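You operate a simulated robot arm through the tools that you are given. There is no shell and no other tool. Be economical: measure what you need, move in short steps, check, and stop when the job is done.

You run a simulated two-armed robot. Do the job below in one go: nothing can be reset, and whatever is moved stays where it is left.

JOB
Unclamp the panel and carry it in both hands to the foam pad.
Fine: both clamps stay open; then fold the table's yellow rail up.

It is judged by the outcome, as a careful person would: the job done as asked, and still so three seconds after it is handed in. It fails if anything else is knocked over, pushed out of place, dropped, spilled or broken. Flat cloth is picked up by pressing the open fingertips on it (5 to 10 N) and closing them slowly along it; thin cloth reads only 2 to 8 mm in the jaws.

ROBOT AND FRAMES
Two 7-joint arms with two-finger parallel grippers on one trunk, on a base that drives. Base frame: it is fixed to the floor where the robot stands at the start and does not move with it; the origin is under the middle of the robot, x ahead of it, y to its left, z up. Readings come in mm, degrees, newtons and seconds.
The left shoulder is at the start at [50, 165, 1105], the right one opposite. With the tool pointing down near the work surface each hand reaches from about 220 to 700 mm from the robot's upright axis, wherever it stands, measured 20 degrees to its own side. Places, roughly: foam pad [-500, -1250, 750]; red clamp [700, -200, 800]; yellow clamp [700, -400, 800]; yellow rail [-400, -900, 700]. Payload 3.91 kg a hand.
The TCP of each hand is the grasp point between the finger pads, 30 mm short of the fingertips. In the tool frame z runs along the fingers and y along their closing line. The gripper opens to 110 mm. The fingers are 20 mm wide and 10 mm thick; the gripper's body (48 by 112 mm) begins 55 mm behind the TCP.
Orientation is that of the tool frame in the base frame, as a unit quaternion [x, y, z, w]. With the fingers straight down and closing along the base's y, the tool's x points along the base's -x, its y along +y and its z along -z.

CONTROLS
- The arms move only by the tool arm_command. It takes "left_commands", "right_commands" or both (then of equal length, played together; a hand with none holds still); each is a list of rows, each a list of 7 numbers: the shift along the tool's x, y, z in mm, then the turn, a rotation vector about the tool's x, y, z in degrees, then the finger opening in mm, from 0 to 110. In form: [[x, y, z, ax, ay, az, claw], ...]. A call has 1 to 10 rows; each row shifts and turns the commanded pose from where the row before left it, along the tool's axes as they then stand. A row lasts 0.2 s, in which the tool goes at most 50 mm and 8.6 degrees; a call with a longer step from one row to the next is refused whole, and so is a gripper value outside its range. A pose out of reach is approached as far as the arm can. The call stops where the force on the tool passes 90 N (or 10 N more than at its start, if that is more) or the arm is blocked; 0.2 s more then pass. The fingers move at their own pace (about 45 mm/s each) and stop on an object; they squeeze with about 39 N. The grip force told is the motor's: it shows also when the fingers shut on nothing. Time passes only in rows, and 0.2 s behind the last, so rows that do not move let the fingers close. It gives the time, the measured TCP pose, the force on the tool (base axes), the opening and the grip force at its end, in the units of the frame above (readings bear some noise), with the torque about the TCP (base axes, N m) and any sound that the robot's microphone picked up.
- Cameras (640 x 400 px; columns grow to the right, rows downward): "scene" is now at [110.1, -26.7, 1292.2]; the picture's right is [-0.34, -0.94, 0.00], its down [-0.38, 0.14, -0.91] and it looks along [0.86, -0.31, -0.41] (base axes); focal length 247 px, centre (320, 200). "left" rides on the left gripper at [72, -17, -103] in its tool frame; the picture's right is [0.23, 0.97, 0.00], its down [-0.76, 0.18, -0.62] and it looks along [-0.61, 0.14, 0.78] (tool axes); focal length 222 px, centre (320, 200). "right" rides on the right gripper at [72, 17, -103] in its tool frame; the picture's right is [-0.23, 0.97, 0.00], its down [-0.76, -0.18, -0.62] and it looks along [-0.61, -0.14, 0.78] (tool axes); focal length 222 px, centre (320, 200). There is no depth. A picture from a camera that has moved, and an enlarged one, comes with that camera's place and axes in the base frame and with its lens. The place of the scene camera against the robot may be out by one fixed shift of up to 12 mm in any direction.
- capture(camera): a new picture of that camera. The clock stands still meanwhile.
- slide_trunk(by): slides the trunk up (or, below 0, down) by that many mm; the arms and the scene camera ride with it, the base frame stays. It gives what a move gives, with no picture.
- steer(legs): drives the robot by 1 to 6 legs, each [ahead, left, turn to the left] in mm, mm and degrees, along the robot's own axes; the way and the turn of a leg run together, so that a leg with both is an arc; at most 1500 mm and 180 degrees a leg. The arms and the cameras ride along, it lands a little off, and it stops where it bumps. It gives what a move gives.
- head_to(pan, tilt): turns the head with the scene camera to pan (to the left, within 80 degrees either way) and tilt (down, from -29 to 69), counted from straight ahead of the robot. It gives what a move gives.
- inspect(camera, box): a new picture of the part [left, top, right, bottom] of that camera's present view, enlarged. The clock stands still meanwhile.
- finish_job(): hands the job in; it is judged then, once.

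Work in short steps. Places have to be worked out from the pictures, the camera data and where the tool is seen: move nearer, look again, correct. Check each grasp and each placing, and mend what went wrong. You have 120 turns and 108 pictures in all, those below and enlarged ones among them. Open the grippers and draw the arms clear of the work before you hand the job in, unless the task says otherwise; then end with one line.

The tools are called after "Emit:" by a JSON object that holds its "name" and its "arguments". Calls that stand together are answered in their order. arm_command: Moves the arms, as the interface text tells. Its arguments: {"type":"object","properties":{"left_commands":{"type":"array","items":{"type":"array","items":{"type":"number"}}},"right_commands":{"type":"array","items":{"type":"array","items":{"type":"number"}}}},"required":[]} The other tools are called the same way: slide_trunk (by) slides the trunk up or down; steer (legs) drives the base; head_to (pan, tilt) turns the head that bears the scene camera; capture (camera) takes a picture; inspect (camera, box) takes an enlarged picture of a part of a camera's view; finish_job () hands the job in.

At the start:

```text
time_s: 0.0
left_eef_pos: [351.6, 13.4, 1171.8]
left_ee_rot: [0.0, 1.0, 0.001, 0.0]
left_force: [-1.3, -0.5, -1.1]
left_torque: [-0.04, -0.01, -0.05]
left_width: 110.1
left_grip_force: 0.0
right_eef_pos: [283.8, -304.2, 1196.2]
right_ee_rot: [0.0, 1.0, -0.001, 0.0]
right_force: [0.3, -0.2, 0.4]
right_torque: [-0.02, 0.01, 0.05]
right_width: 110.1
right_grip_force: 0.0
trunk travel left (down, up): [-325.0, 178.0]
robot x, y, heading: [1.8, -1.2, 0.2]
head pan, tilt: [-19.7, 24.0]
```

scene: 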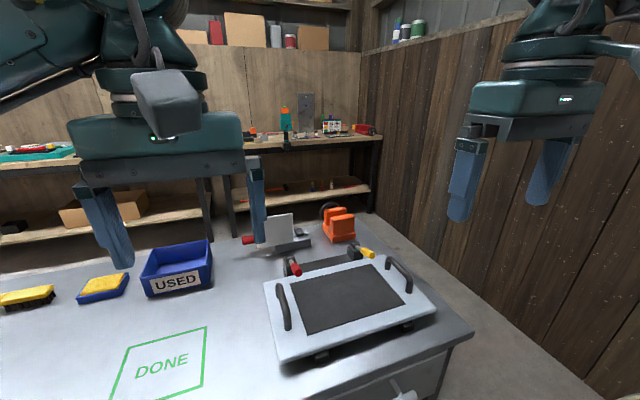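
right: 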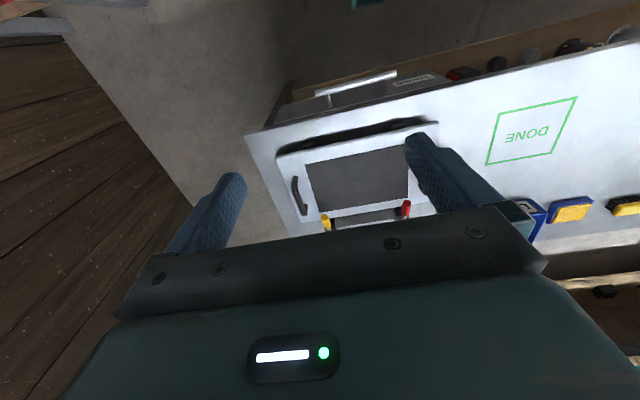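
left: 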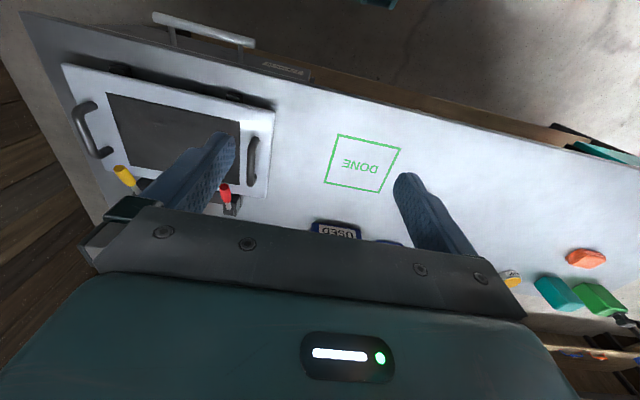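

The panel with two dark handles sits ahead-right, with red and yellow toggle clamps at its far edge. I look closer at the clamps.

Emit:
{"name": "inspect", "arguments": {"camera": "scene", "box": [230, 180, 470, 380]}}

Emit:
{"name": "inspect", "arguments": {"camera": "left", "box": [20, 20, 320, 240]}}

```text
2.00 times, centred on (350, 280) of scene
camera zoom: at [110.1, -26.7, 1292.2], right [-0.34, -0.94, 0.0], down [-0.38, 0.14, -0.91], along [0.86, -0.31, -0.41], focal length 495 px, centre (260, 40)
```

zoom: 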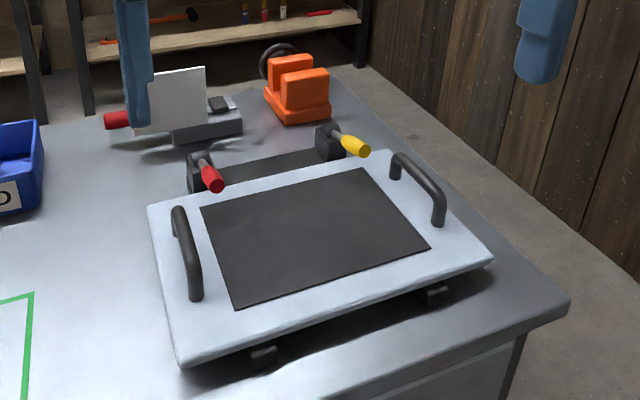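

```text
1.82 times, centred on (170, 130) of left
camera zoom: at [279.4, -3.2, 1276.3], right [-0.23, 0.97, 0.0], down [0.76, 0.18, 0.62], along [0.61, 0.14, -0.78], focal length 404 px, centre (593, 327)
```

zoom: 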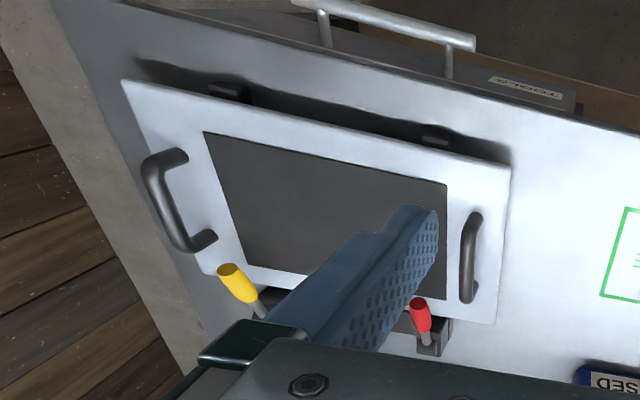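

I place the red lever's tip near (638,-150,837) and the yellow one's near (650,-387,830). Before planning I look toward the foam pad and the rail.

Emit:
{"name": "head_to", "arguments": {"pan": -80, "tilt": 25}}

Emit:
{"name": "capture", "arguments": {"camera": "scene"}}

```text
time_s: 1.3
left_eef_pos: [352.5, 15.3, 1171.9]
left_ee_rot: [0.0, 1.0, -0.001, 0.0]
left_force: [0.0, -0.9, -0.1]
left_torque: [0.01, 0.0, -0.05]
left_width: 109.8
left_grip_force: 0.1
right_eef_pos: [284.0, -304.0, 1197.0]
right_ee_rot: [0.0, 1.0, 0.0, 0.0]
right_force: [0.7, -0.2, 0.1]
right_torque: [0.04, -0.01, 0.03]
right_width: 109.9
right_grip_force: 0.0
trunk travel left (down, up): [-325.0, 178.0]
robot x, y, heading: [2.9, -2.8, -0.2]
head pan, tilt: [-80.0, 25.0]
```

```text
102 pictures are left
camera scene: at [39.2, -86.3, 1290.5], right [-0.98, -0.17, 0.0], down [-0.07, 0.42, -0.91], along [0.16, -0.89, -0.42], focal length 247 px, centre (320, 200)
```

scene: 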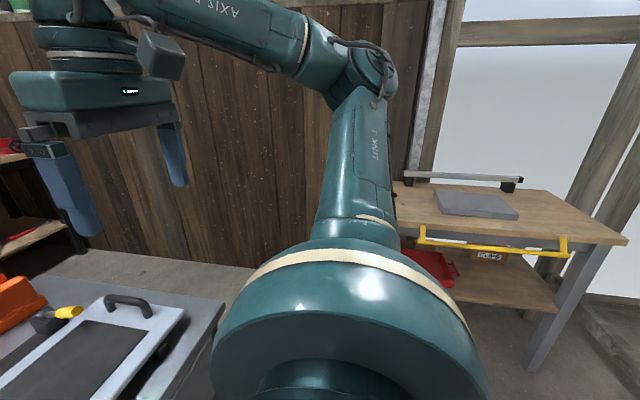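

Emit:
{"name": "inspect", "arguments": {"camera": "scene", "box": [390, 150, 640, 306]}}

```text
2.56 times, centred on (515, 228) of scene
camera zoom: at [39.2, -86.3, 1290.5], right [-0.98, -0.17, 0.0], down [-0.07, 0.42, -0.91], along [0.16, -0.89, -0.42], focal length 633 px, centre (-179, 128)
```

zoom: 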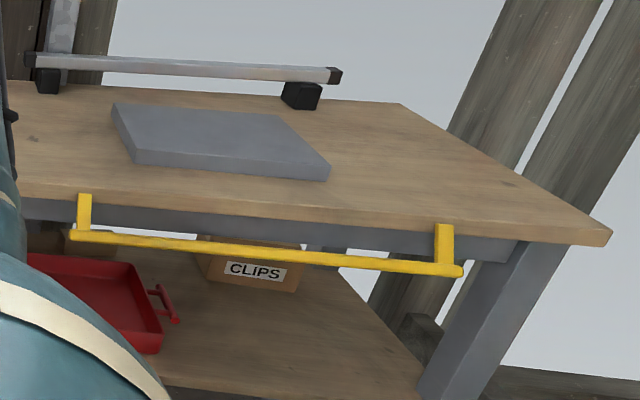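

The rail hangs from the near edge of the wooden table, and the grey foam pad lies on top of it. First I strafe right so the panel is straight ahead.

Emit:
{"name": "steer", "arguments": {"legs": [[0, -250, 0]]}}

Emit:
{"name": "head_to", "arguments": {"pan": 0, "tilt": 45}}

Emit:
{"name": "capture", "arguments": {"camera": "scene"}}

Emit:
{"name": "capture", "arguments": {"camera": "right"}}

Emit:
{"name": "capture", "arguments": {"camera": "left"}}

```text
time_s: 4.1
left_eef_pos: [351.0, -235.0, 1172.3]
left_ee_rot: [0.0, 1.0, -0.001, 0.0]
left_force: [0.4, -0.6, 0.2]
left_torque: [-0.01, 0.0, 0.03]
left_width: 110.0
left_grip_force: 0.0
right_eef_pos: [284.2, -552.6, 1196.3]
right_ee_rot: [0.001, 1.0, 0.0, 0.0]
right_force: [0.4, 0.1, 0.3]
right_torque: [0.02, 0.0, 0.01]
right_width: 109.9
right_grip_force: 0.1
trunk travel left (down, up): [-325.0, 178.0]
robot x, y, heading: [-1.2, -247.6, 0.1]
head pan, tilt: [-80.0, 25.0]
```

```text
time_s: 5.6
left_eef_pos: [352.3, -234.2, 1171.9]
left_ee_rot: [0.001, 1.0, 0.001, 0.0]
left_force: [0.2, -0.3, 0.6]
left_torque: [0.02, 0.01, 0.04]
left_width: 110.1
left_grip_force: 0.0
right_eef_pos: [282.1, -553.5, 1197.1]
right_ee_rot: [0.001, 1.0, 0.0, 0.0]
right_force: [1.0, 0.3, -1.2]
right_torque: [0.02, 0.01, -0.02]
right_width: 109.9
right_grip_force: 0.1
trunk travel left (down, up): [-325.0, 178.0]
robot x, y, heading: [0.4, -249.5, -0.2]
head pan, tilt: [0.0, 45.0]
```

```text
100 pictures are left
camera scene: at [104.2, -244.1, 1260.0], right [0.0, -1.0, 0.0], down [-0.71, 0.0, -0.71], along [0.71, 0.0, -0.71], focal length 247 px, centre (320, 200)
```

scene: 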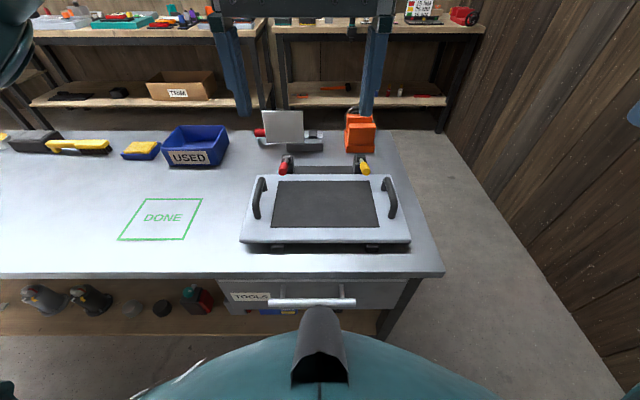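

```text
99 pictures are left
camera right: at [211.2, -535.3, 1300.7], right [0.23, 0.97, 0.0], down [0.76, -0.18, 0.62], along [0.61, -0.14, -0.78], focal length 222 px, centre (320, 200)
```

right: 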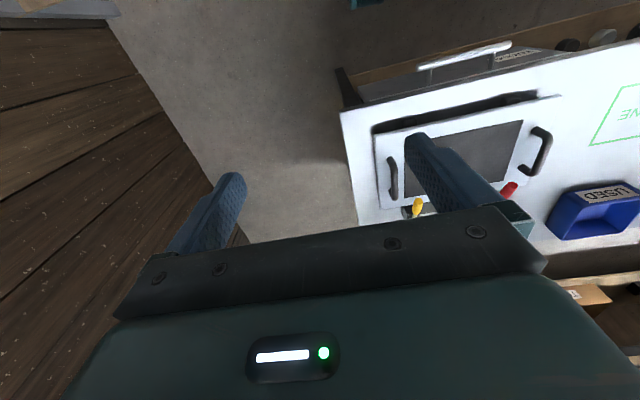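

```text
98 pictures are left
camera left: at [279.2, -252.0, 1276.4], right [-0.23, 0.97, 0.0], down [0.76, 0.18, 0.62], along [0.61, 0.14, -0.78], focal length 222 px, centre (320, 200)
```

left: 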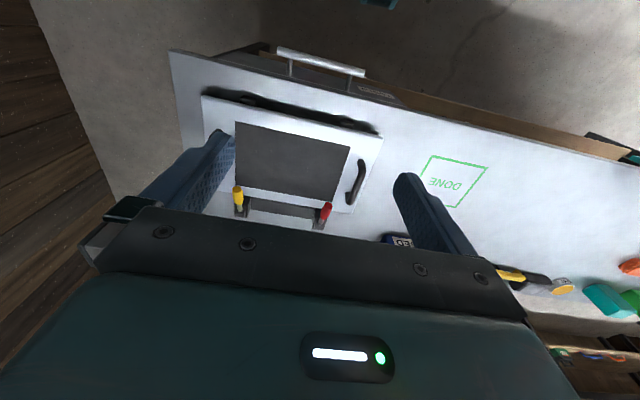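

Emit:
{"name": "inspect", "arguments": {"camera": "scene", "box": [225, 130, 425, 255]}}

Emit:
{"name": "inspect", "arguments": {"camera": "left", "box": [190, 80, 400, 240]}}

```text
3.20 times, centred on (325, 192) of scene
camera zoom: at [104.2, -244.1, 1260.0], right [0.0, -1.0, 0.0], down [-0.71, 0.0, -0.71], along [0.71, 0.0, -0.71], focal length 792 px, centre (304, 224)
```

zoom: 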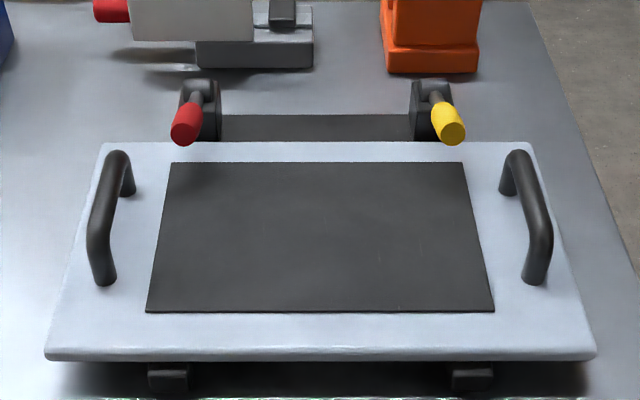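

```text
2.50 times, centred on (295, 160) of left
camera zoom: at [279.2, -252.0, 1276.4], right [-0.23, 0.97, 0.0], down [0.76, 0.18, 0.62], along [0.61, 0.14, -0.78], focal length 555 px, centre (382, 300)
```

zoom: 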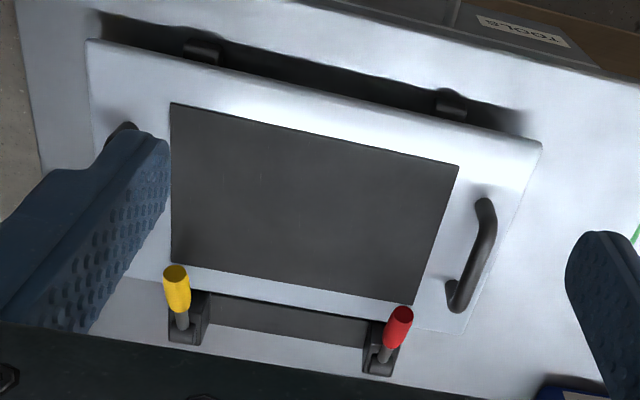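

The levers lie about level at z≈840, pointing at me, so they likely lift up and back. The panel top is at z≈786. I look down to see the gap between my base and the table.

Emit:
{"name": "head_to", "arguments": {"pan": 0, "tilt": 69}}

Emit:
{"name": "capture", "arguments": {"camera": "scene"}}

```text
time_s: 6.5
left_eef_pos: [351.3, -234.5, 1171.6]
left_ee_rot: [0.001, 1.0, 0.0, -0.001]
left_force: [0.6, 0.5, -0.3]
left_torque: [-0.02, -0.05, 0.04]
left_width: 110.1
left_grip_force: 0.0
right_eef_pos: [282.9, -552.0, 1197.1]
right_ee_rot: [0.001, 1.0, 0.0, 0.0]
right_force: [-0.4, 0.2, -0.6]
right_torque: [0.01, 0.01, 0.0]
right_width: 109.9
right_grip_force: 0.1
trunk travel left (down, up): [-325.0, 178.0]
robot x, y, heading: [0.2, -248.8, -0.1]
head pan, tilt: [0.0, 68.8]
```

```text
95 pictures are left
camera scene: at [78.9, -244.0, 1231.1], right [0.0, -1.0, 0.0], down [-0.93, 0.0, -0.36], along [0.36, 0.0, -0.93], focal length 247 px, centre (320, 200)
```

scene: 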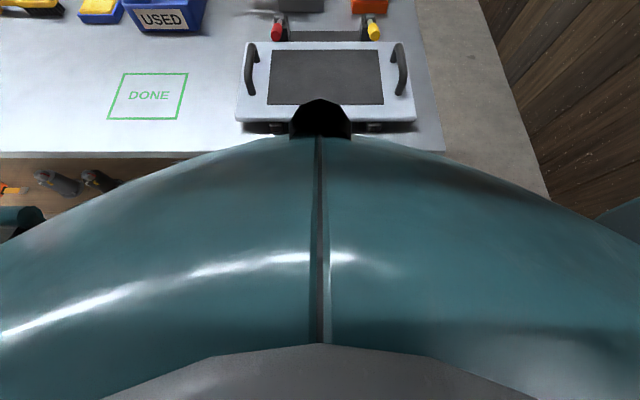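

The base edge is hidden, so I stay where I am. I bring the left hand above the red lever with a 60 mm opening and the right hand above the yellow one, both high, and look again.

Emit:
{"name": "arm_command", "arguments": {"left_commands": [[-33, 10.5, 27, 0, 0, 0, 60], [-33, 10.5, 27, 0, 0, 0, 60], [-33, 10.5, 27, 0, 0, 0, 60], [-33, 10.5, 27, 0, 0, 0, 60], [-33, 10.5, 27, 0, 0, 0, 60], [-33, 10.5, 27, 0, 0, 0, 60], [-33, 10.5, 27, 0, 0, 0, 60], [-33, 10.5, 27, 0, 0, 0, 60]], "right_commands": [[-40, 22, 26, 0, 0, 0, 60], [-40, 22, 26, 0, 0, 0, 60], [-40, 22, 26, 0, 0, 0, 60], [-40, 22, 26, 0, 0, 0, 60], [-40, 22, 26, 0, 0, 0, 60], [-40, 22, 26, 0, 0, 0, 60], [-40, 22, 26, 0, 0, 0, 60], [-40, 22, 26, 0, 0, 0, 60]]}}

Emit:
{"name": "capture", "arguments": {"camera": "left"}}

Emit:
{"name": "capture", "arguments": {"camera": "right"}}

Emit:
{"name": "head_to", "arguments": {"pan": 0, "tilt": 40}}

Emit:
{"name": "capture", "arguments": {"camera": "scene"}}

```text
refused: row 1 steps farther than a row can; nothing moved
```

```text
94 pictures are left
camera left: at [279.2, -252.0, 1276.4], right [-0.23, 0.97, 0.0], down [0.76, 0.18, 0.62], along [0.61, 0.14, -0.78], focal length 222 px, centre (320, 200)
```

left: 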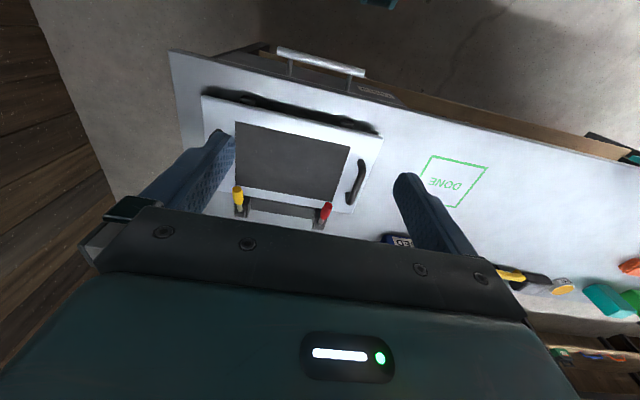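

```text
93 pictures are left
camera right: at [211.2, -535.3, 1300.7], right [0.23, 0.97, 0.0], down [0.76, -0.18, 0.62], along [0.61, -0.14, -0.78], focal length 222 px, centre (320, 200)
```

right: 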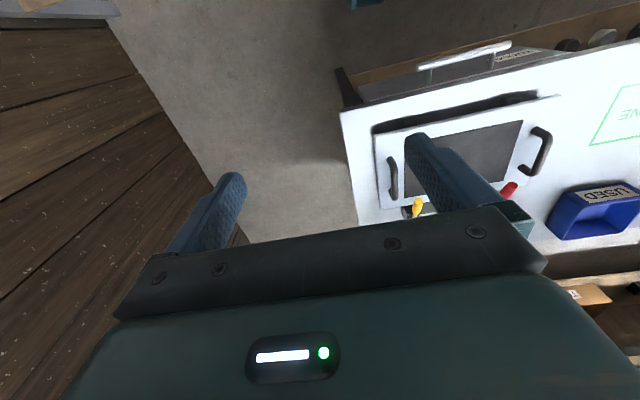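

```text
time_s: 7.4
left_eef_pos: [351.7, -234.3, 1172.2]
left_ee_rot: [0.001, 1.0, -0.001, 0.0]
left_force: [0.2, -0.1, 0.3]
left_torque: [0.01, 0.02, 0.01]
left_width: 110.1
left_grip_force: 0.0
right_eef_pos: [284.1, -553.7, 1197.3]
right_ee_rot: [0.001, 1.0, 0.0, 0.0]
right_force: [-0.4, -0.1, 0.5]
right_torque: [0.01, -0.02, 0.01]
right_width: 109.9
right_grip_force: 0.0
trunk travel left (down, up): [-325.0, 178.0]
robot x, y, heading: [0.2, -247.8, -0.2]
head pan, tilt: [0.0, 40.0]
```

```text
92 pictures are left
camera scene: at [107.9, -244.1, 1267.1], right [0.0, -1.0, 0.0], down [-0.64, 0.0, -0.77], along [0.77, 0.0, -0.64], focal length 247 px, centre (320, 200)
```

scene: 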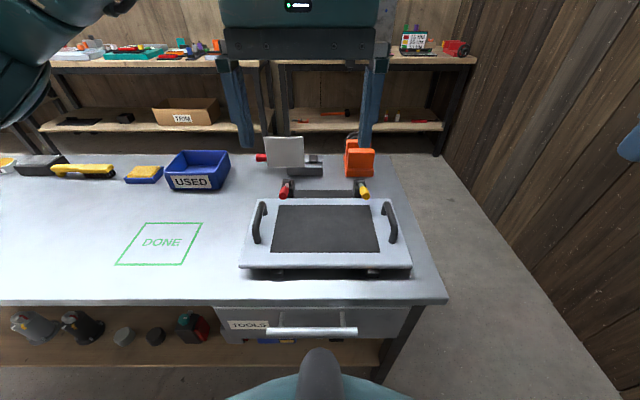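

A right-hand row was slightly too long; I spread the same way over 9 rows.

Emit:
{"name": "arm_command", "arguments": {"left_commands": [[-29.3, 9.3, 24, 0, 0, 0, 60], [-29.3, 9.3, 24, 0, 0, 0, 60], [-29.3, 9.3, 24, 0, 0, 0, 60], [-29.3, 9.3, 24, 0, 0, 0, 60], [-29.3, 9.3, 24, 0, 0, 0, 60], [-29.3, 9.3, 24, 0, 0, 0, 60], [-29.3, 9.3, 24, 0, 0, 0, 60], [-29.3, 9.3, 24, 0, 0, 0, 60], [-29.3, 9.3, 24, 0, 0, 0, 60]], "right_commands": [[-36.7, 19.6, 23, 0, 0, 0, 60], [-36.7, 19.6, 23, 0, 0, 0, 60], [-36.7, 19.6, 23, 0, 0, 0, 60], [-36.7, 19.6, 23, 0, 0, 0, 60], [-36.7, 19.6, 23, 0, 0, 0, 60], [-36.7, 19.6, 23, 0, 0, 0, 60], [-36.7, 19.6, 23, 0, 0, 0, 60], [-36.7, 19.6, 23, 0, 0, 0, 60], [-36.7, 19.6, 23, 0, 0, 0, 60]]}}

Emit:
{"name": "capture", "arguments": {"camera": "left"}}

Emit:
{"name": "capture", "arguments": {"camera": "right"}}

Emit:
{"name": "capture", "arguments": {"camera": "scene"}}

```text
time_s: 9.4
left_eef_pos: [615.6, -153.4, 954.9]
left_ee_rot: [0.001, 1.0, -0.001, 0.0]
left_force: [0.0, 1.2, -0.7]
left_torque: [0.02, -0.02, -0.03]
left_width: 60.1
left_grip_force: 0.1
right_eef_pos: [532.8, -444.1, 991.8]
right_ee_rot: [0.002, 1.0, 0.001, 0.0]
right_force: [-0.5, 0.5, -0.6]
right_torque: [0.01, 0.02, 0.02]
right_width: 60.0
right_grip_force: 0.1
right hand out of reach, approached as far as the arm can: row 7, 8, 9
trunk travel left (down, up): [-325.0, 178.0]
robot x, y, heading: [2.9, -247.8, -0.3]
head pan, tilt: [0.0, 40.0]
```

```text
91 pictures are left
camera left: at [543.6, -170.4, 1059.1], right [-0.22, 0.97, 0.0], down [0.76, 0.18, 0.62], along [0.61, 0.14, -0.78], focal length 222 px, centre (320, 200)
```

left: 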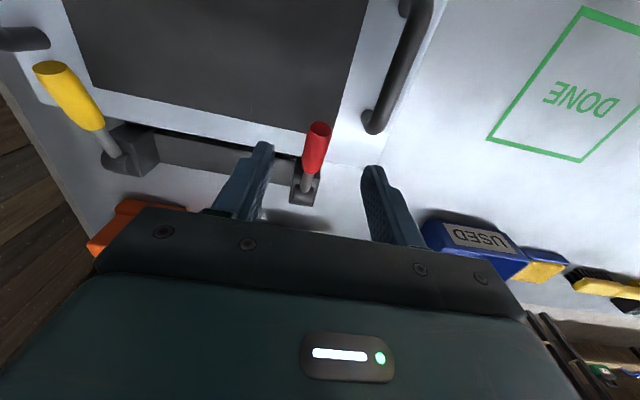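

```text
90 pictures are left
camera right: at [461.2, -427.8, 1096.2], right [0.23, 0.97, 0.0], down [0.76, -0.18, 0.62], along [0.61, -0.14, -0.78], focal length 222 px, centre (320, 200)
```

right: 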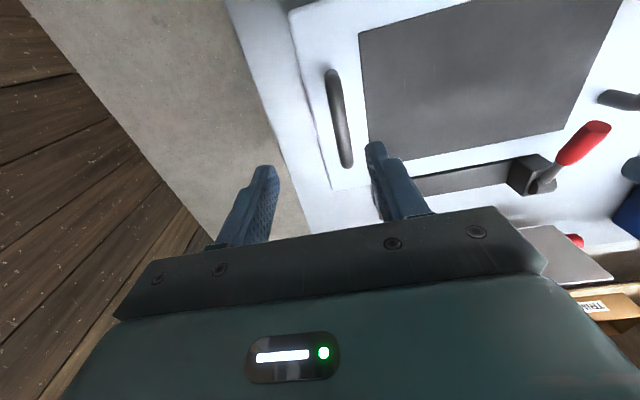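

```text
89 pictures are left
camera scene: at [108.2, -244.4, 1267.2], right [0.0, -1.0, 0.0], down [-0.64, 0.0, -0.77], along [0.77, 0.0, -0.64], focal length 247 px, centre (320, 200)
```

scene: 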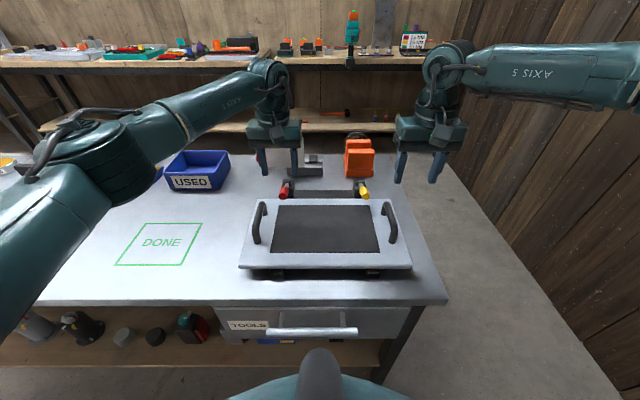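

The red sleeve runs from about (624,-150,853) to (669,-153,840), and the stem enters its block near (721,828). Swinging it over needs more reach than I have, so I creep 60 mm ahead.

Emit:
{"name": "steer", "arguments": {"legs": [[60, 0, 0]]}}

Emit:
{"name": "arm_command", "arguments": {"right_commands": [[0, 0, 0, 0, 0, 0, 60], [0, 0, 0, 0, 0, 0, 60]]}}

```text
time_s: 10.4
left_eef_pos: [675.8, -153.0, 955.8]
left_ee_rot: [0.001, 1.0, -0.001, 0.0]
left_force: [0.3, 0.1, -0.5]
left_torque: [-0.02, 0.0, 0.01]
left_width: 60.1
left_grip_force: 0.1
right_eef_pos: [592.5, -446.0, 992.0]
right_ee_rot: [0.0, 1.0, 0.001, 0.0]
right_force: [0.0, -0.3, -0.4]
right_torque: [-0.02, -0.02, 0.02]
right_width: 60.0
right_grip_force: 0.1
trunk travel left (down, up): [-325.0, 178.0]
robot x, y, heading: [60.9, -249.2, 0.2]
head pan, tilt: [0.0, 40.0]
```

```text
time_s: 11.0
left_eef_pos: [675.1, -153.4, 955.1]
left_ee_rot: [0.001, 1.0, -0.001, 0.0]
left_force: [0.0, -0.3, 0.4]
left_torque: [0.03, -0.02, 0.01]
left_width: 59.9
left_grip_force: 0.1
right_eef_pos: [591.6, -444.6, 992.9]
right_ee_rot: [0.002, 1.0, 0.001, 0.001]
right_force: [-0.8, 0.1, 1.3]
right_torque: [0.01, -0.01, 0.0]
right_width: 60.0
right_grip_force: 0.0
trunk travel left (down, up): [-325.0, 178.0]
robot x, y, heading: [56.1, -250.9, -0.1]
head pan, tilt: [0.0, 40.0]
```

The drive was clean. I lower the left hand onto the red sleeve at (648,-152,846), fingers open 50.

Emit:
{"name": "arm_command", "arguments": {"left_commands": [[13, 0, 30, 0, 0, 0, 50], [13, 1, 30, 0, 0, 0, 50], [1, 0, 25, 0, 0, 0, 50]]}}

Emit:
{"name": "capture", "arguments": {"camera": "left"}}

Emit:
{"name": "inspect", "arguments": {"camera": "scene", "box": [220, 100, 420, 225]}}

```text
time_s: 11.8
left_eef_pos: [647.1, -151.7, 870.8]
left_ee_rot: [0.001, 1.0, 0.0, 0.0]
left_force: [0.4, 0.8, -0.9]
left_torque: [0.05, 0.03, -0.04]
left_width: 49.8
left_grip_force: 0.1
right_eef_pos: [592.3, -445.7, 992.0]
right_ee_rot: [0.001, 1.0, 0.001, 0.0]
right_force: [0.2, 0.5, -0.2]
right_torque: [-0.01, 0.02, -0.03]
right_width: 59.7
right_grip_force: 0.0
trunk travel left (down, up): [-325.0, 178.0]
robot x, y, heading: [61.5, -249.0, 0.0]
head pan, tilt: [0.0, 40.0]
```

```text
88 pictures are left
camera left: at [575.9, -169.4, 974.8], right [-0.23, 0.97, 0.0], down [0.76, 0.18, 0.62], along [0.61, 0.14, -0.78], focal length 222 px, centre (320, 200)
```

left: 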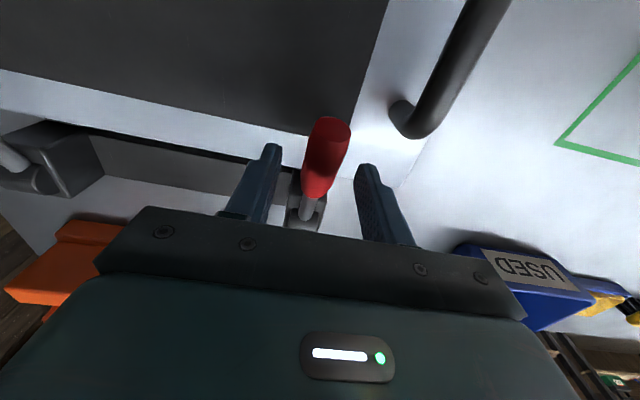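

```text
3.20 times, centred on (320, 162) of scene
camera zoom: at [167.3, -244.2, 1267.2], right [0.0, -1.0, 0.0], down [-0.64, 0.0, -0.77], along [0.77, 0.0, -0.64], focal length 792 px, centre (320, 320)
```

zoom: 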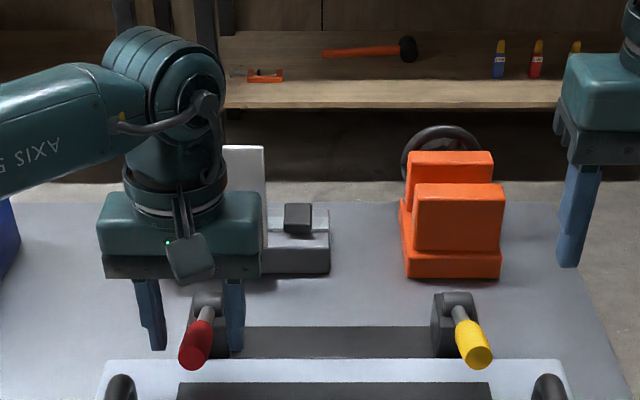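

The lever sits centred between the fingers. I lower 26 mm and close on it.

Emit:
{"name": "arm_command", "arguments": {"left_commands": [[0, 1, 26, 0, 0, 0, 50], [0, 0, 0, 0, 0, 0, 10], [0, 0, 0, 0, 0, 0, 10], [0, 0, 0, 0, 0, 0, 10]]}}

Emit:
{"name": "capture", "arguments": {"camera": "left"}}

```text
time_s: 12.8
left_eef_pos: [647.7, -151.5, 843.6]
left_ee_rot: [0.002, 1.0, -0.001, 0.001]
left_force: [-0.5, -1.4, -0.1]
left_torque: [0.08, -0.03, 0.11]
left_width: 25.1
left_grip_force: 45.6
right_eef_pos: [592.8, -445.7, 993.6]
right_ee_rot: [0.001, 1.0, 0.0, 0.001]
right_force: [0.1, 0.3, 0.4]
right_torque: [0.01, 0.0, 0.0]
right_width: 60.0
right_grip_force: 0.0
trunk travel left (down, up): [-325.0, 178.0]
robot x, y, heading: [59.2, -250.6, 0.0]
head pan, tilt: [0.0, 40.0]
```

```text
86 pictures are left
camera left: at [575.5, -168.9, 948.8], right [-0.22, 0.97, 0.0], down [0.76, 0.18, 0.62], along [0.61, 0.14, -0.78], focal length 222 px, centre (320, 200)
```

left: 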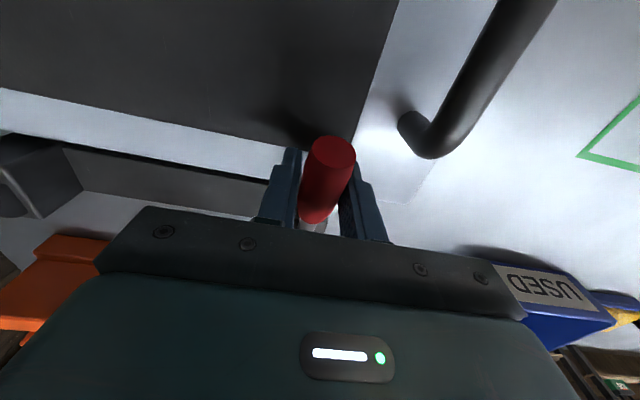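

Gripped at 25 mm. I raise it along an arc about the estimated pivot, one small step first.

Emit:
{"name": "arm_command", "arguments": {"left_commands": [[-2, 0, -8, 0, 0, 0, 10], [-3, 0, -8, 0, 0, 0, 10], [-5, 0, -8, 0, 0, 0, 10], [-6, 0, -7, 0, 0, 0, 10]]}}

Emit:
{"name": "inspect", "arguments": {"camera": "right", "box": [400, 60, 640, 210]}}

```text
time_s: 13.8
left_eef_pos: [666.2, -150.5, 876.9]
left_ee_rot: [0.0, 1.0, -0.001, 0.001]
left_force: [1.6, -5.4, -8.7]
left_torque: [0.08, 0.38, 0.24]
left_width: 25.8
left_grip_force: 32.2
right_eef_pos: [593.8, -444.4, 991.8]
right_ee_rot: [0.002, 1.0, 0.001, -0.001]
right_force: [0.0, 0.0, 0.4]
right_torque: [0.0, 0.03, -0.02]
right_width: 60.1
right_grip_force: 0.0
trunk travel left (down, up): [-325.0, 178.0]
robot x, y, heading: [60.5, -250.5, -0.1]
head pan, tilt: [0.0, 40.0]
```

```text
2.67 times, centred on (520, 135) of right
camera zoom: at [521.0, -428.1, 1096.3], right [0.23, 0.97, 0.0], down [0.76, -0.18, 0.62], along [0.61, -0.14, -0.78], focal length 592 px, centre (-213, 373)
```

zoom: 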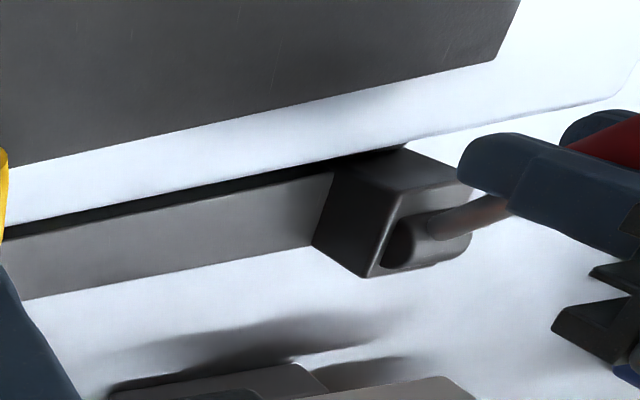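

The lever follows with little force, and the data fit a pivot at (723,823) with radius 78. I continue the arc to vertical.

Emit:
{"name": "arm_command", "arguments": {"left_commands": [[-9, 0, -7, 0, 0, 0, 10], [-9, 0, -6, 0, 0, 0, 10], [-10, 0, -5, 0, 0, 0, 10], [-10, 0, -3, 0, 0, 0, 10], [-10, 0, -2, 0, 0, 0, 10], [-10, 0, -1, 0, 0, 0, 10]]}}

Emit:
{"name": "capture", "arguments": {"camera": "left"}}

Emit:
{"name": "inspect", "arguments": {"camera": "right", "box": [400, 60, 640, 210]}}

```text
time_s: 15.2
left_eef_pos: [703.8, -152.4, 898.0]
left_ee_rot: [0.004, 1.0, 0.0, -0.002]
left_force: [-19.7, -11.2, -3.2]
left_torque: [0.36, 1.51, 0.2]
left_width: 25.4
left_grip_force: 45.4
left hand out of reach, approached as far as the arm can: row 5, 6
right_eef_pos: [592.3, -446.1, 993.2]
right_ee_rot: [0.002, 1.0, 0.001, 0.001]
right_force: [-0.4, -1.4, 0.2]
right_torque: [0.0, -0.04, -0.02]
right_width: 60.1
right_grip_force: 0.2
trunk travel left (down, up): [-325.0, 178.0]
robot x, y, heading: [55.6, -250.3, -0.3]
head pan, tilt: [0.0, 40.0]
```

```text
84 pictures are left
camera left: at [631.2, -168.6, 1003.1], right [-0.22, 0.98, 0.0], down [0.77, 0.17, 0.62], along [0.6, 0.14, -0.78], focal length 222 px, centre (320, 200)
```

left: 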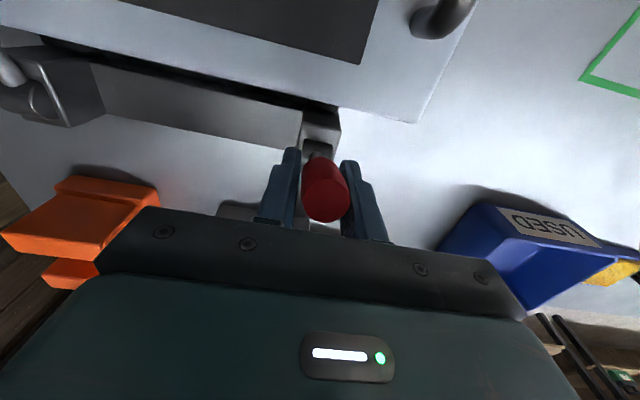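

```text
2.67 times, centred on (520, 135) of right
camera zoom: at [518.8, -428.9, 1097.1], right [0.23, 0.97, 0.0], down [0.76, -0.18, 0.63], along [0.61, -0.14, -0.78], focal length 592 px, centre (-213, 373)
```

zoom: 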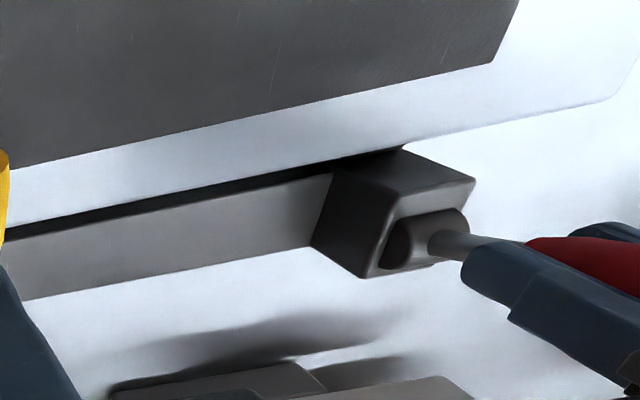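

The lever is near vertical and my reach is used up. I open the left fingers, which still straddle the lever, and creep 50 mm further ahead.

Emit:
{"name": "arm_command", "arguments": {"left_commands": [[0, 0, 0, 0, 0, 0, 50], [0, 0, 0, 0, 0, 0, 50], [0, 0, 0, 0, 0, 0, 50]]}}

Emit:
{"name": "steer", "arguments": {"legs": [[50, 0, 0]]}}

Emit:
{"name": "capture", "arguments": {"camera": "left"}}

Emit:
{"name": "inspect", "arguments": {"camera": "right", "box": [400, 0, 640, 150]}}

```text
time_s: 16.0
left_eef_pos: [705.6, -148.2, 897.7]
left_ee_rot: [0.001, 1.0, -0.001, 0.0]
left_force: [-0.1, 0.2, -0.7]
left_torque: [-0.02, 0.0, 0.02]
left_width: 50.1
left_grip_force: 0.0
right_eef_pos: [592.3, -445.8, 992.5]
right_ee_rot: [0.001, 1.0, 0.001, 0.0]
right_force: [1.1, 0.3, -0.1]
right_torque: [0.01, 0.01, 0.01]
right_width: 59.8
right_grip_force: 0.0
trunk travel left (down, up): [-325.0, 178.0]
robot x, y, heading: [54.8, -251.2, -0.1]
head pan, tilt: [0.0, 40.0]
```

```text
time_s: 16.9
left_eef_pos: [756.0, -147.1, 897.0]
left_ee_rot: [0.001, 1.0, 0.0, 0.0]
left_force: [-0.2, 0.3, 0.4]
left_torque: [0.0, 0.01, -0.01]
left_width: 50.2
left_grip_force: 0.0
right_eef_pos: [642.7, -445.1, 991.8]
right_ee_rot: [0.001, 1.0, 0.001, 0.001]
right_force: [0.5, 0.2, -0.1]
right_torque: [0.0, 0.0, 0.02]
right_width: 60.0
right_grip_force: 0.0
trunk travel left (down, up): [-325.0, 178.0]
robot x, y, heading: [104.7, -250.6, -0.2]
head pan, tilt: [0.0, 40.0]
```

```text
82 pictures are left
camera left: at [683.1, -166.0, 1001.0], right [-0.23, 0.97, 0.0], down [0.76, 0.18, 0.62], along [0.61, 0.14, -0.78], focal length 222 px, centre (320, 200)
```

left: 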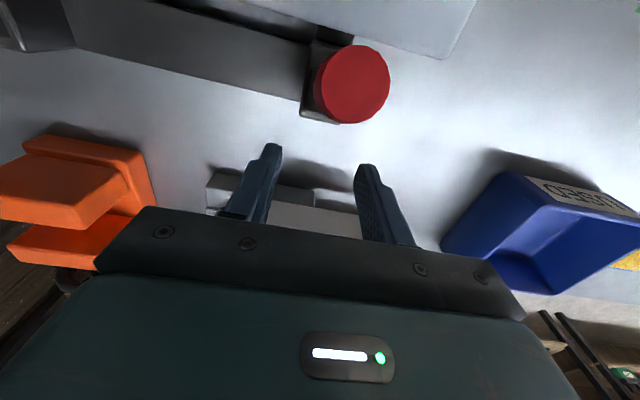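

```text
2.67 times, centred on (520, 75) of right
camera zoom: at [570.3, -427.6, 1096.3], right [0.23, 0.97, 0.0], down [0.76, -0.18, 0.62], along [0.61, -0.14, -0.78], focal length 592 px, centre (-213, 533)
```

zoom: 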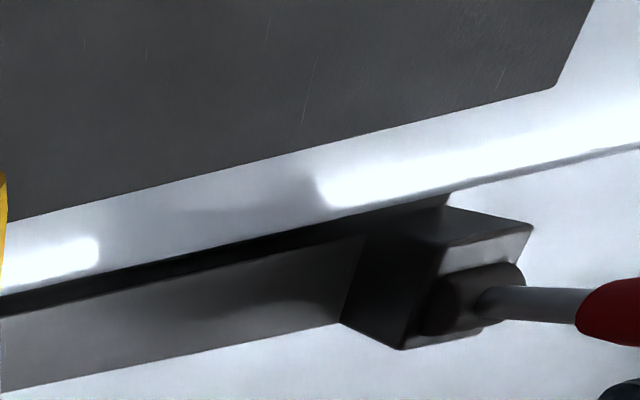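

The lever stays where I left it, about 74° up. I go back to it, regrip, and push it over the top as far as it goes.

Emit:
{"name": "arm_command", "arguments": {"left_commands": [[26, -2, 0, 0, 0, 0, 50], [27, -2, 0, 0, 0, 0, 50], [0, 0, 0, 0, 0, 0, 10], [0, 0, 0, 0, 0, 0, 10], [0, 0, 0, 0, 0, 0, 10], [-10, 0, -2, 0, 0, 0, 10], [-10, 0, -1, 0, 0, 0, 10], [-10, 0, 1, 0, 0, 0, 10], [-10, 0, 2, 0, 0, 0, 10]]}}

Emit:
{"name": "inspect", "arguments": {"camera": "right", "box": [400, 0, 640, 150]}}

```text
time_s: 18.9
left_eef_pos: [739.2, -151.2, 898.2]
left_ee_rot: [0.001, 1.0, 0.001, -0.001]
left_force: [-21.2, 5.2, 0.2]
left_torque: [-0.22, 1.51, 0.04]
left_width: 25.7
left_grip_force: 45.1
right_eef_pos: [640.7, -444.9, 993.7]
right_ee_rot: [0.001, 1.0, 0.0, 0.002]
right_force: [-0.1, -0.1, 0.3]
right_torque: [-0.03, 0.01, 0.0]
right_width: 60.1
right_grip_force: 0.1
trunk travel left (down, up): [-325.0, 178.0]
robot x, y, heading: [103.5, -246.7, -0.2]
head pan, tilt: [0.0, 40.0]
```

```text
2.67 times, centred on (520, 75) of right
camera zoom: at [568.2, -427.2, 1097.7], right [0.23, 0.97, 0.0], down [0.76, -0.18, 0.63], along [0.61, -0.14, -0.78], focal length 592 px, centre (-213, 533)
```

zoom: 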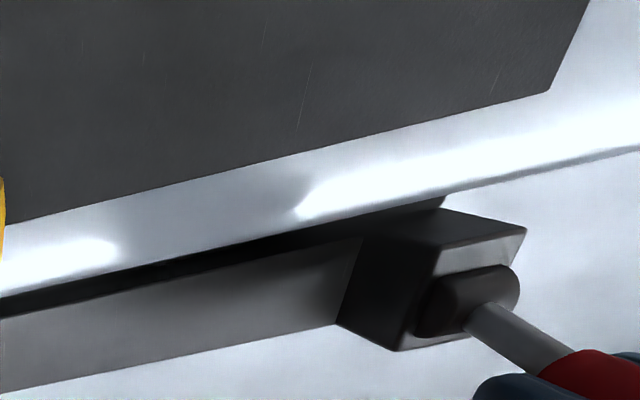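

It is past vertical at about 103° with about 20 N of resistance. I push on a bit to find the stop.

Emit:
{"name": "arm_command", "arguments": {"left_commands": [[-8, 0, 3, 0, 0, 0, 10], [-7, 0, 4, 0, 0, 0, 10], [-6, 0, 4, 0, 0, 0, 10]]}}

```text
time_s: 19.7
left_eef_pos: [749.4, -151.7, 895.6]
left_ee_rot: [0.002, 1.0, 0.0, 0.001]
left_force: [-38.9, 3.3, 39.9]
left_torque: [-0.2, 1.22, 0.02]
left_width: 25.5
left_grip_force: 45.3
left hand out of reach, approached as far as the arm can: row 3
right_eef_pos: [637.3, -446.6, 998.7]
right_ee_rot: [0.001, 1.0, 0.0, 0.005]
right_force: [0.6, -0.4, 0.5]
right_torque: [-0.01, -0.03, -0.01]
right_width: 59.8
right_grip_force: 0.0
trunk travel left (down, up): [-325.0, 178.0]
robot x, y, heading: [108.6, -251.6, -0.2]
head pan, tilt: [0.0, 40.0]
```

Force rose to about 40 N, so the lever is at its stop near 110°. I let go and lift the left hand clear.

Emit:
{"name": "arm_command", "arguments": {"left_commands": [[0, 0, 0, 0, 0, 0, 60], [0, 0, 0, 0, 0, 0, 60], [0, 0, 0, 0, 0, 0, 60], [0, 0, -40, 0, 0, 0, 60], [20, 0, -40, 0, 0, 0, 60], [40, 10, -20, 0, 0, 0, 60], [40, 20, 0, 0, 0, 0, 60], [40, 20, 0, 0, 0, 0, 60]]}}

Emit:
{"name": "capture", "arguments": {"camera": "left"}}

Emit:
{"name": "capture", "arguments": {"camera": "scene"}}

Emit:
{"name": "capture", "arguments": {"camera": "right"}}

```text
time_s: 21.5
left_eef_pos: [613.8, -98.3, 986.9]
left_ee_rot: [-0.001, 1.0, 0.0, 0.0]
left_force: [0.3, 0.4, 0.1]
left_torque: [-0.01, -0.01, -0.01]
left_width: 60.2
left_grip_force: 0.1
right_eef_pos: [642.8, -444.5, 994.4]
right_ee_rot: [0.001, 1.0, 0.0, 0.001]
right_force: [0.3, -0.1, -0.3]
right_torque: [-0.03, -0.02, -0.01]
right_width: 60.1
right_grip_force: 0.0
trunk travel left (down, up): [-325.0, 178.0]
robot x, y, heading: [107.8, -247.6, 0.1]
head pan, tilt: [0.0, 40.0]
```

```text
79 pictures are left
camera left: at [542.5, -116.3, 1090.6], right [-0.23, 0.97, 0.0], down [0.76, 0.18, 0.62], along [0.61, 0.14, -0.78], focal length 222 px, centre (320, 200)
```

left: 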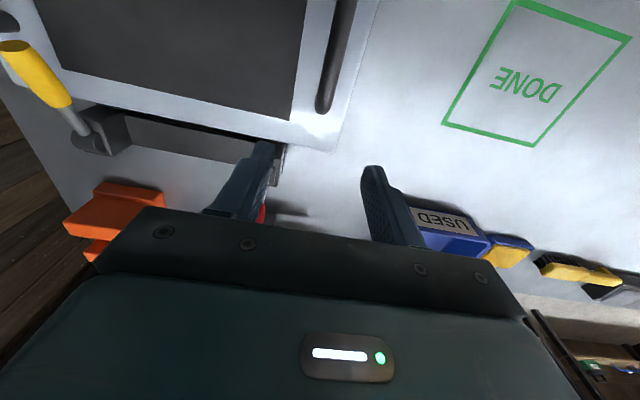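

```text
78 pictures are left
camera scene: at [216.4, -243.8, 1267.3], right [0.0, -1.0, 0.0], down [-0.64, 0.0, -0.77], along [0.77, 0.0, -0.64], focal length 247 px, centre (320, 200)
```

scene: 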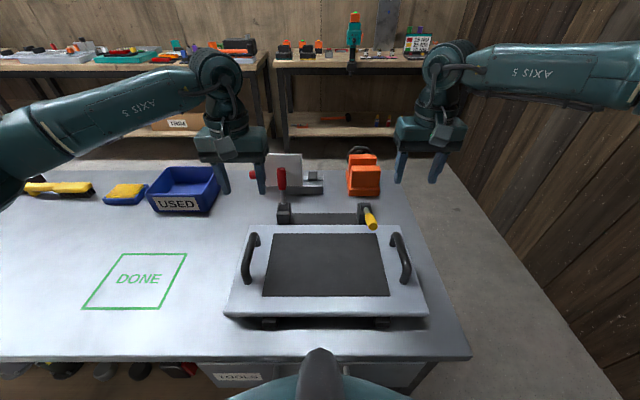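

```text
77 pictures are left
camera right: at [569.3, -427.2, 1097.0], right [0.23, 0.97, 0.0], down [0.76, -0.18, 0.62], along [0.61, -0.14, -0.78], focal length 222 px, centre (320, 200)
```

right: 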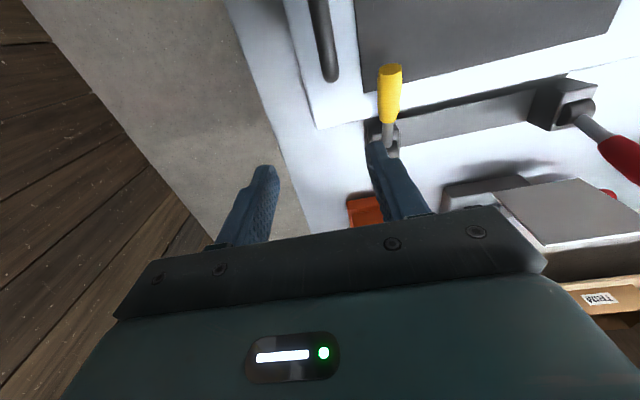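

The red clamp is open. Yellow's sleeve grasp point is near (648,-370,845) with its pivot at (723,823), so I bring the right hand down above it.

Emit:
{"name": "arm_command", "arguments": {"right_commands": [[-1, 18.6, 31, 0, 0, 0, 50], [-1, 18.6, 31, 0, 0, 0, 50], [-1, 18.6, 31, 0, 0, 0, 50], [-1, 18.6, 30, 0, 0, 0, 50]]}}

Emit:
{"name": "capture", "arguments": {"camera": "right"}}

```text
time_s: 22.5
left_eef_pos: [615.8, -99.2, 986.0]
left_ee_rot: [0.001, 1.0, -0.001, 0.0]
left_force: [-1.4, 0.2, 0.0]
left_torque: [0.03, 0.01, 0.0]
left_width: 60.0
left_grip_force: 0.1
right_eef_pos: [591.0, -426.2, 893.8]
right_ee_rot: [0.001, 1.0, 0.001, 0.002]
right_force: [0.1, -0.4, 0.1]
right_torque: [-0.02, -0.01, 0.02]
right_width: 50.0
right_grip_force: 0.1
right hand out of reach, approached as far as the arm can: row 1, 2, 3, 4
trunk travel left (down, up): [-325.0, 178.0]
robot x, y, heading: [107.3, -250.0, -0.2]
head pan, tilt: [0.0, 40.0]
```

```text
76 pictures are left
camera right: at [519.1, -408.6, 998.0], right [0.23, 0.97, 0.0], down [0.76, -0.18, 0.63], along [0.61, -0.14, -0.78], focal length 222 px, centre (320, 200)
```

right: 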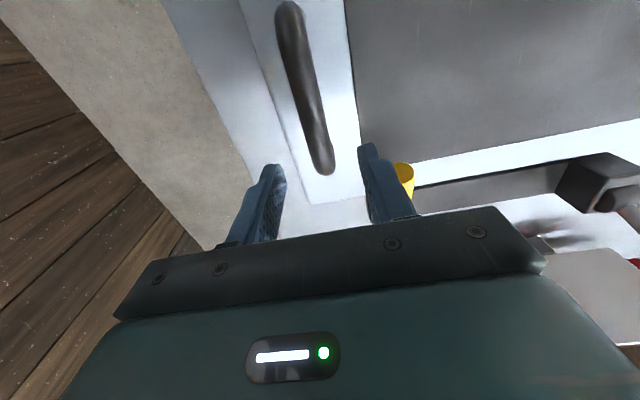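

The right arm can't reach that far forward. I'll open yellow with the left arm instead: raise the right hand, strafe right 218 mm so yellow sits where red was.

Emit:
{"name": "arm_command", "arguments": {"right_commands": [[20, -10, -40, 0, 0, 0, 60], [20, -10, -40, 0, 0, 0, 60], [20, -10, -40, 0, 0, 0, 60]]}}

Emit:
{"name": "steer", "arguments": {"legs": [[0, -218, 0]]}}

Emit:
{"name": "capture", "arguments": {"camera": "left"}}

```text
time_s: 23.3
left_eef_pos: [615.5, -99.2, 986.9]
left_ee_rot: [0.0, 1.0, 0.001, 0.0]
left_force: [-0.1, -0.1, 0.4]
left_torque: [0.0, -0.05, 0.0]
left_width: 60.1
left_grip_force: 0.0
right_eef_pos: [531.5, -455.7, 1014.1]
right_ee_rot: [0.001, 1.0, 0.001, 0.001]
right_force: [-0.4, -0.4, -0.2]
right_torque: [0.02, -0.05, -0.01]
right_width: 59.6
right_grip_force: 0.1
trunk travel left (down, up): [-325.0, 178.0]
robot x, y, heading: [109.2, -246.3, 0.1]
head pan, tilt: [0.0, 40.0]
```

```text
time_s: 25.9
left_eef_pos: [615.0, -319.5, 986.8]
left_ee_rot: [0.002, 1.0, 0.0, 0.0]
left_force: [-0.4, -0.4, 0.5]
left_torque: [0.01, 0.03, 0.0]
left_width: 60.2
left_grip_force: 0.0
right_eef_pos: [531.3, -676.0, 1014.8]
right_ee_rot: [0.001, 1.0, 0.001, 0.001]
right_force: [-0.7, -0.9, 0.4]
right_torque: [-0.02, 0.01, 0.01]
right_width: 60.1
right_grip_force: 0.2
trunk travel left (down, up): [-325.0, 178.0]
robot x, y, heading: [104.0, -471.4, -0.0]
head pan, tilt: [0.0, 40.0]
```

```text
75 pictures are left
camera left: at [542.9, -337.3, 1090.5], right [-0.22, 0.97, 0.0], down [0.76, 0.17, 0.62], along [0.61, 0.14, -0.78], focal length 222 px, centre (320, 200)
```

left: 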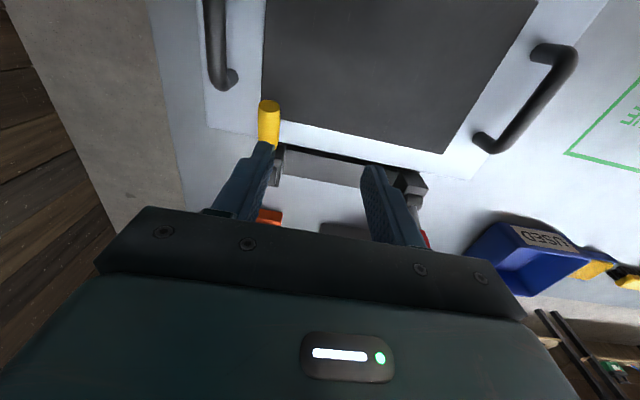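

Yellow's sleeve is centred near (648,-372). I move the left hand above it and check.

Emit:
{"name": "arm_command", "arguments": {"left_commands": [[-11, -18, 25, 0, 0, 0, 50], [-11, -18, 30, 0, 0, 0, 50], [-11, -17, 30, 0, 0, 0, 50], [0, 0, 30, 0, 0, 0, 50]]}}

Emit:
{"name": "capture", "arguments": {"camera": "left"}}

```text
time_s: 26.9
left_eef_pos: [647.7, -373.7, 872.1]
left_ee_rot: [0.002, 1.0, -0.001, 0.0]
left_force: [0.1, -0.2, 0.2]
left_torque: [-0.01, -0.02, 0.0]
left_width: 50.0
left_grip_force: 0.0
right_eef_pos: [532.7, -676.3, 1014.7]
right_ee_rot: [0.002, 1.0, 0.001, 0.001]
right_force: [-0.5, 0.1, -1.0]
right_torque: [0.01, 0.02, 0.0]
right_width: 59.9
right_grip_force: 0.1
trunk travel left (down, up): [-325.0, 178.0]
robot x, y, heading: [111.1, -470.7, -0.3]
head pan, tilt: [0.0, 40.0]
```

```text
74 pictures are left
camera left: at [576.0, -391.6, 975.4], right [-0.22, 0.97, 0.0], down [0.76, 0.18, 0.62], along [0.61, 0.14, -0.78], focal length 222 px, centre (320, 200)
```

left: 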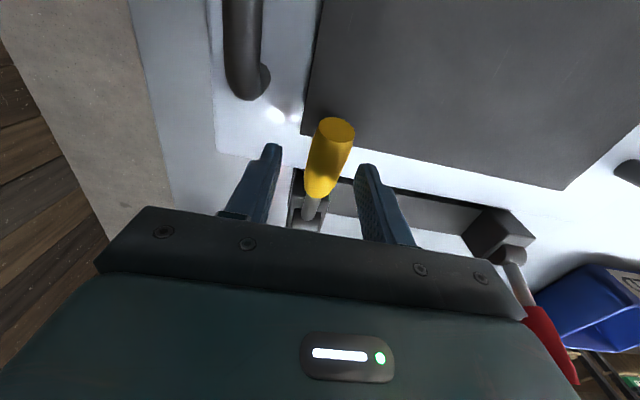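

Centred. I lower, close, and start the arc.

Emit:
{"name": "arm_command", "arguments": {"left_commands": [[0, 1.5, 27, 0, 0, 0, 50], [0, 0, 0, 0, 0, 0, 10], [0, 0, 0, 0, 0, 0, 10], [0, 0, 0, 0, 0, 0, 10], [-2, 0, -8, 0, 0, 0, 10], [-3, 0, -8, 0, 0, 0, 10], [-5, 0, -8, 0, 0, 0, 10], [-6, 0, -7, 0, 0, 0, 10], [-9, 0, -7, 0, 0, 0, 10], [-9, 0, -6, 0, 0, 0, 10]]}}

Emit:
{"name": "capture", "arguments": {"camera": "left"}}

```text
time_s: 29.1
left_eef_pos: [681.6, -371.1, 887.9]
left_ee_rot: [0.003, 1.0, -0.001, -0.002]
left_force: [-18.5, -1.7, -8.8]
left_torque: [0.19, 1.5, 0.16]
left_width: 25.9
left_grip_force: 44.7
right_eef_pos: [531.7, -674.7, 1015.2]
right_ee_rot: [0.003, 1.0, 0.001, 0.001]
right_force: [0.2, 0.1, -0.1]
right_torque: [-0.01, 0.0, 0.01]
right_width: 60.0
right_grip_force: 0.0
trunk travel left (down, up): [-325.0, 178.0]
robot x, y, heading: [109.9, -467.0, -0.0]
head pan, tilt: [0.0, 40.0]
```

```text
73 pictures are left
camera left: at [608.7, -388.6, 992.9], right [-0.22, 0.98, 0.0], down [0.77, 0.17, 0.62], along [0.61, 0.14, -0.78], focal length 222 px, centre (320, 200)
```

left: 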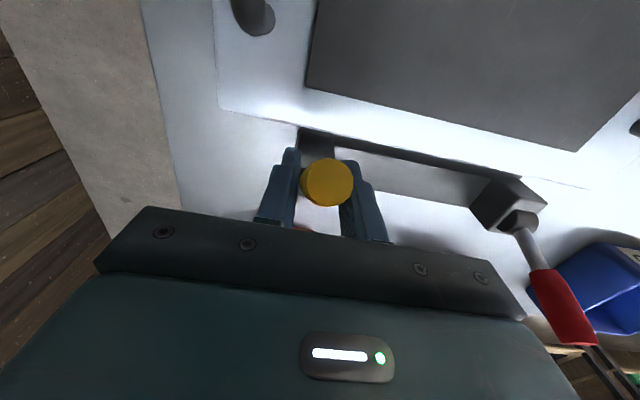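

The yellow lever follows. I continue over the top to the stop as with red.

Emit:
{"name": "arm_command", "arguments": {"left_commands": [[-10, 0, -5, 0, 0, 0, 10], [-10, 0, -3, 0, 0, 0, 10], [-10, 0, -2, 0, 0, 0, 10], [-10, 0, -1, 0, 0, 0, 10], [-10, 0, 1, 0, 0, 0, 10], [-10, 0, 2, 0, 0, 0, 10], [-7, 0, 3, 0, 0, 0, 10], [-6, 0, 3, 0, 0, 0, 10]]}}

```text
time_s: 30.9
left_eef_pos: [756.0, -372.0, 896.4]
left_ee_rot: [0.002, 1.0, 0.001, 0.006]
left_force: [-4.6, -2.9, 38.4]
left_torque: [0.14, 1.47, 0.16]
left_width: 25.3
left_grip_force: 44.5
right_eef_pos: [528.6, -676.9, 1016.7]
right_ee_rot: [0.002, 1.0, 0.001, 0.004]
right_force: [-0.4, -0.3, -0.2]
right_torque: [0.0, 0.01, 0.02]
right_width: 60.1
right_grip_force: 0.0
trunk travel left (down, up): [-325.0, 178.0]
robot x, y, heading: [110.6, -469.5, 0.0]
head pan, tilt: [0.0, 40.0]
```

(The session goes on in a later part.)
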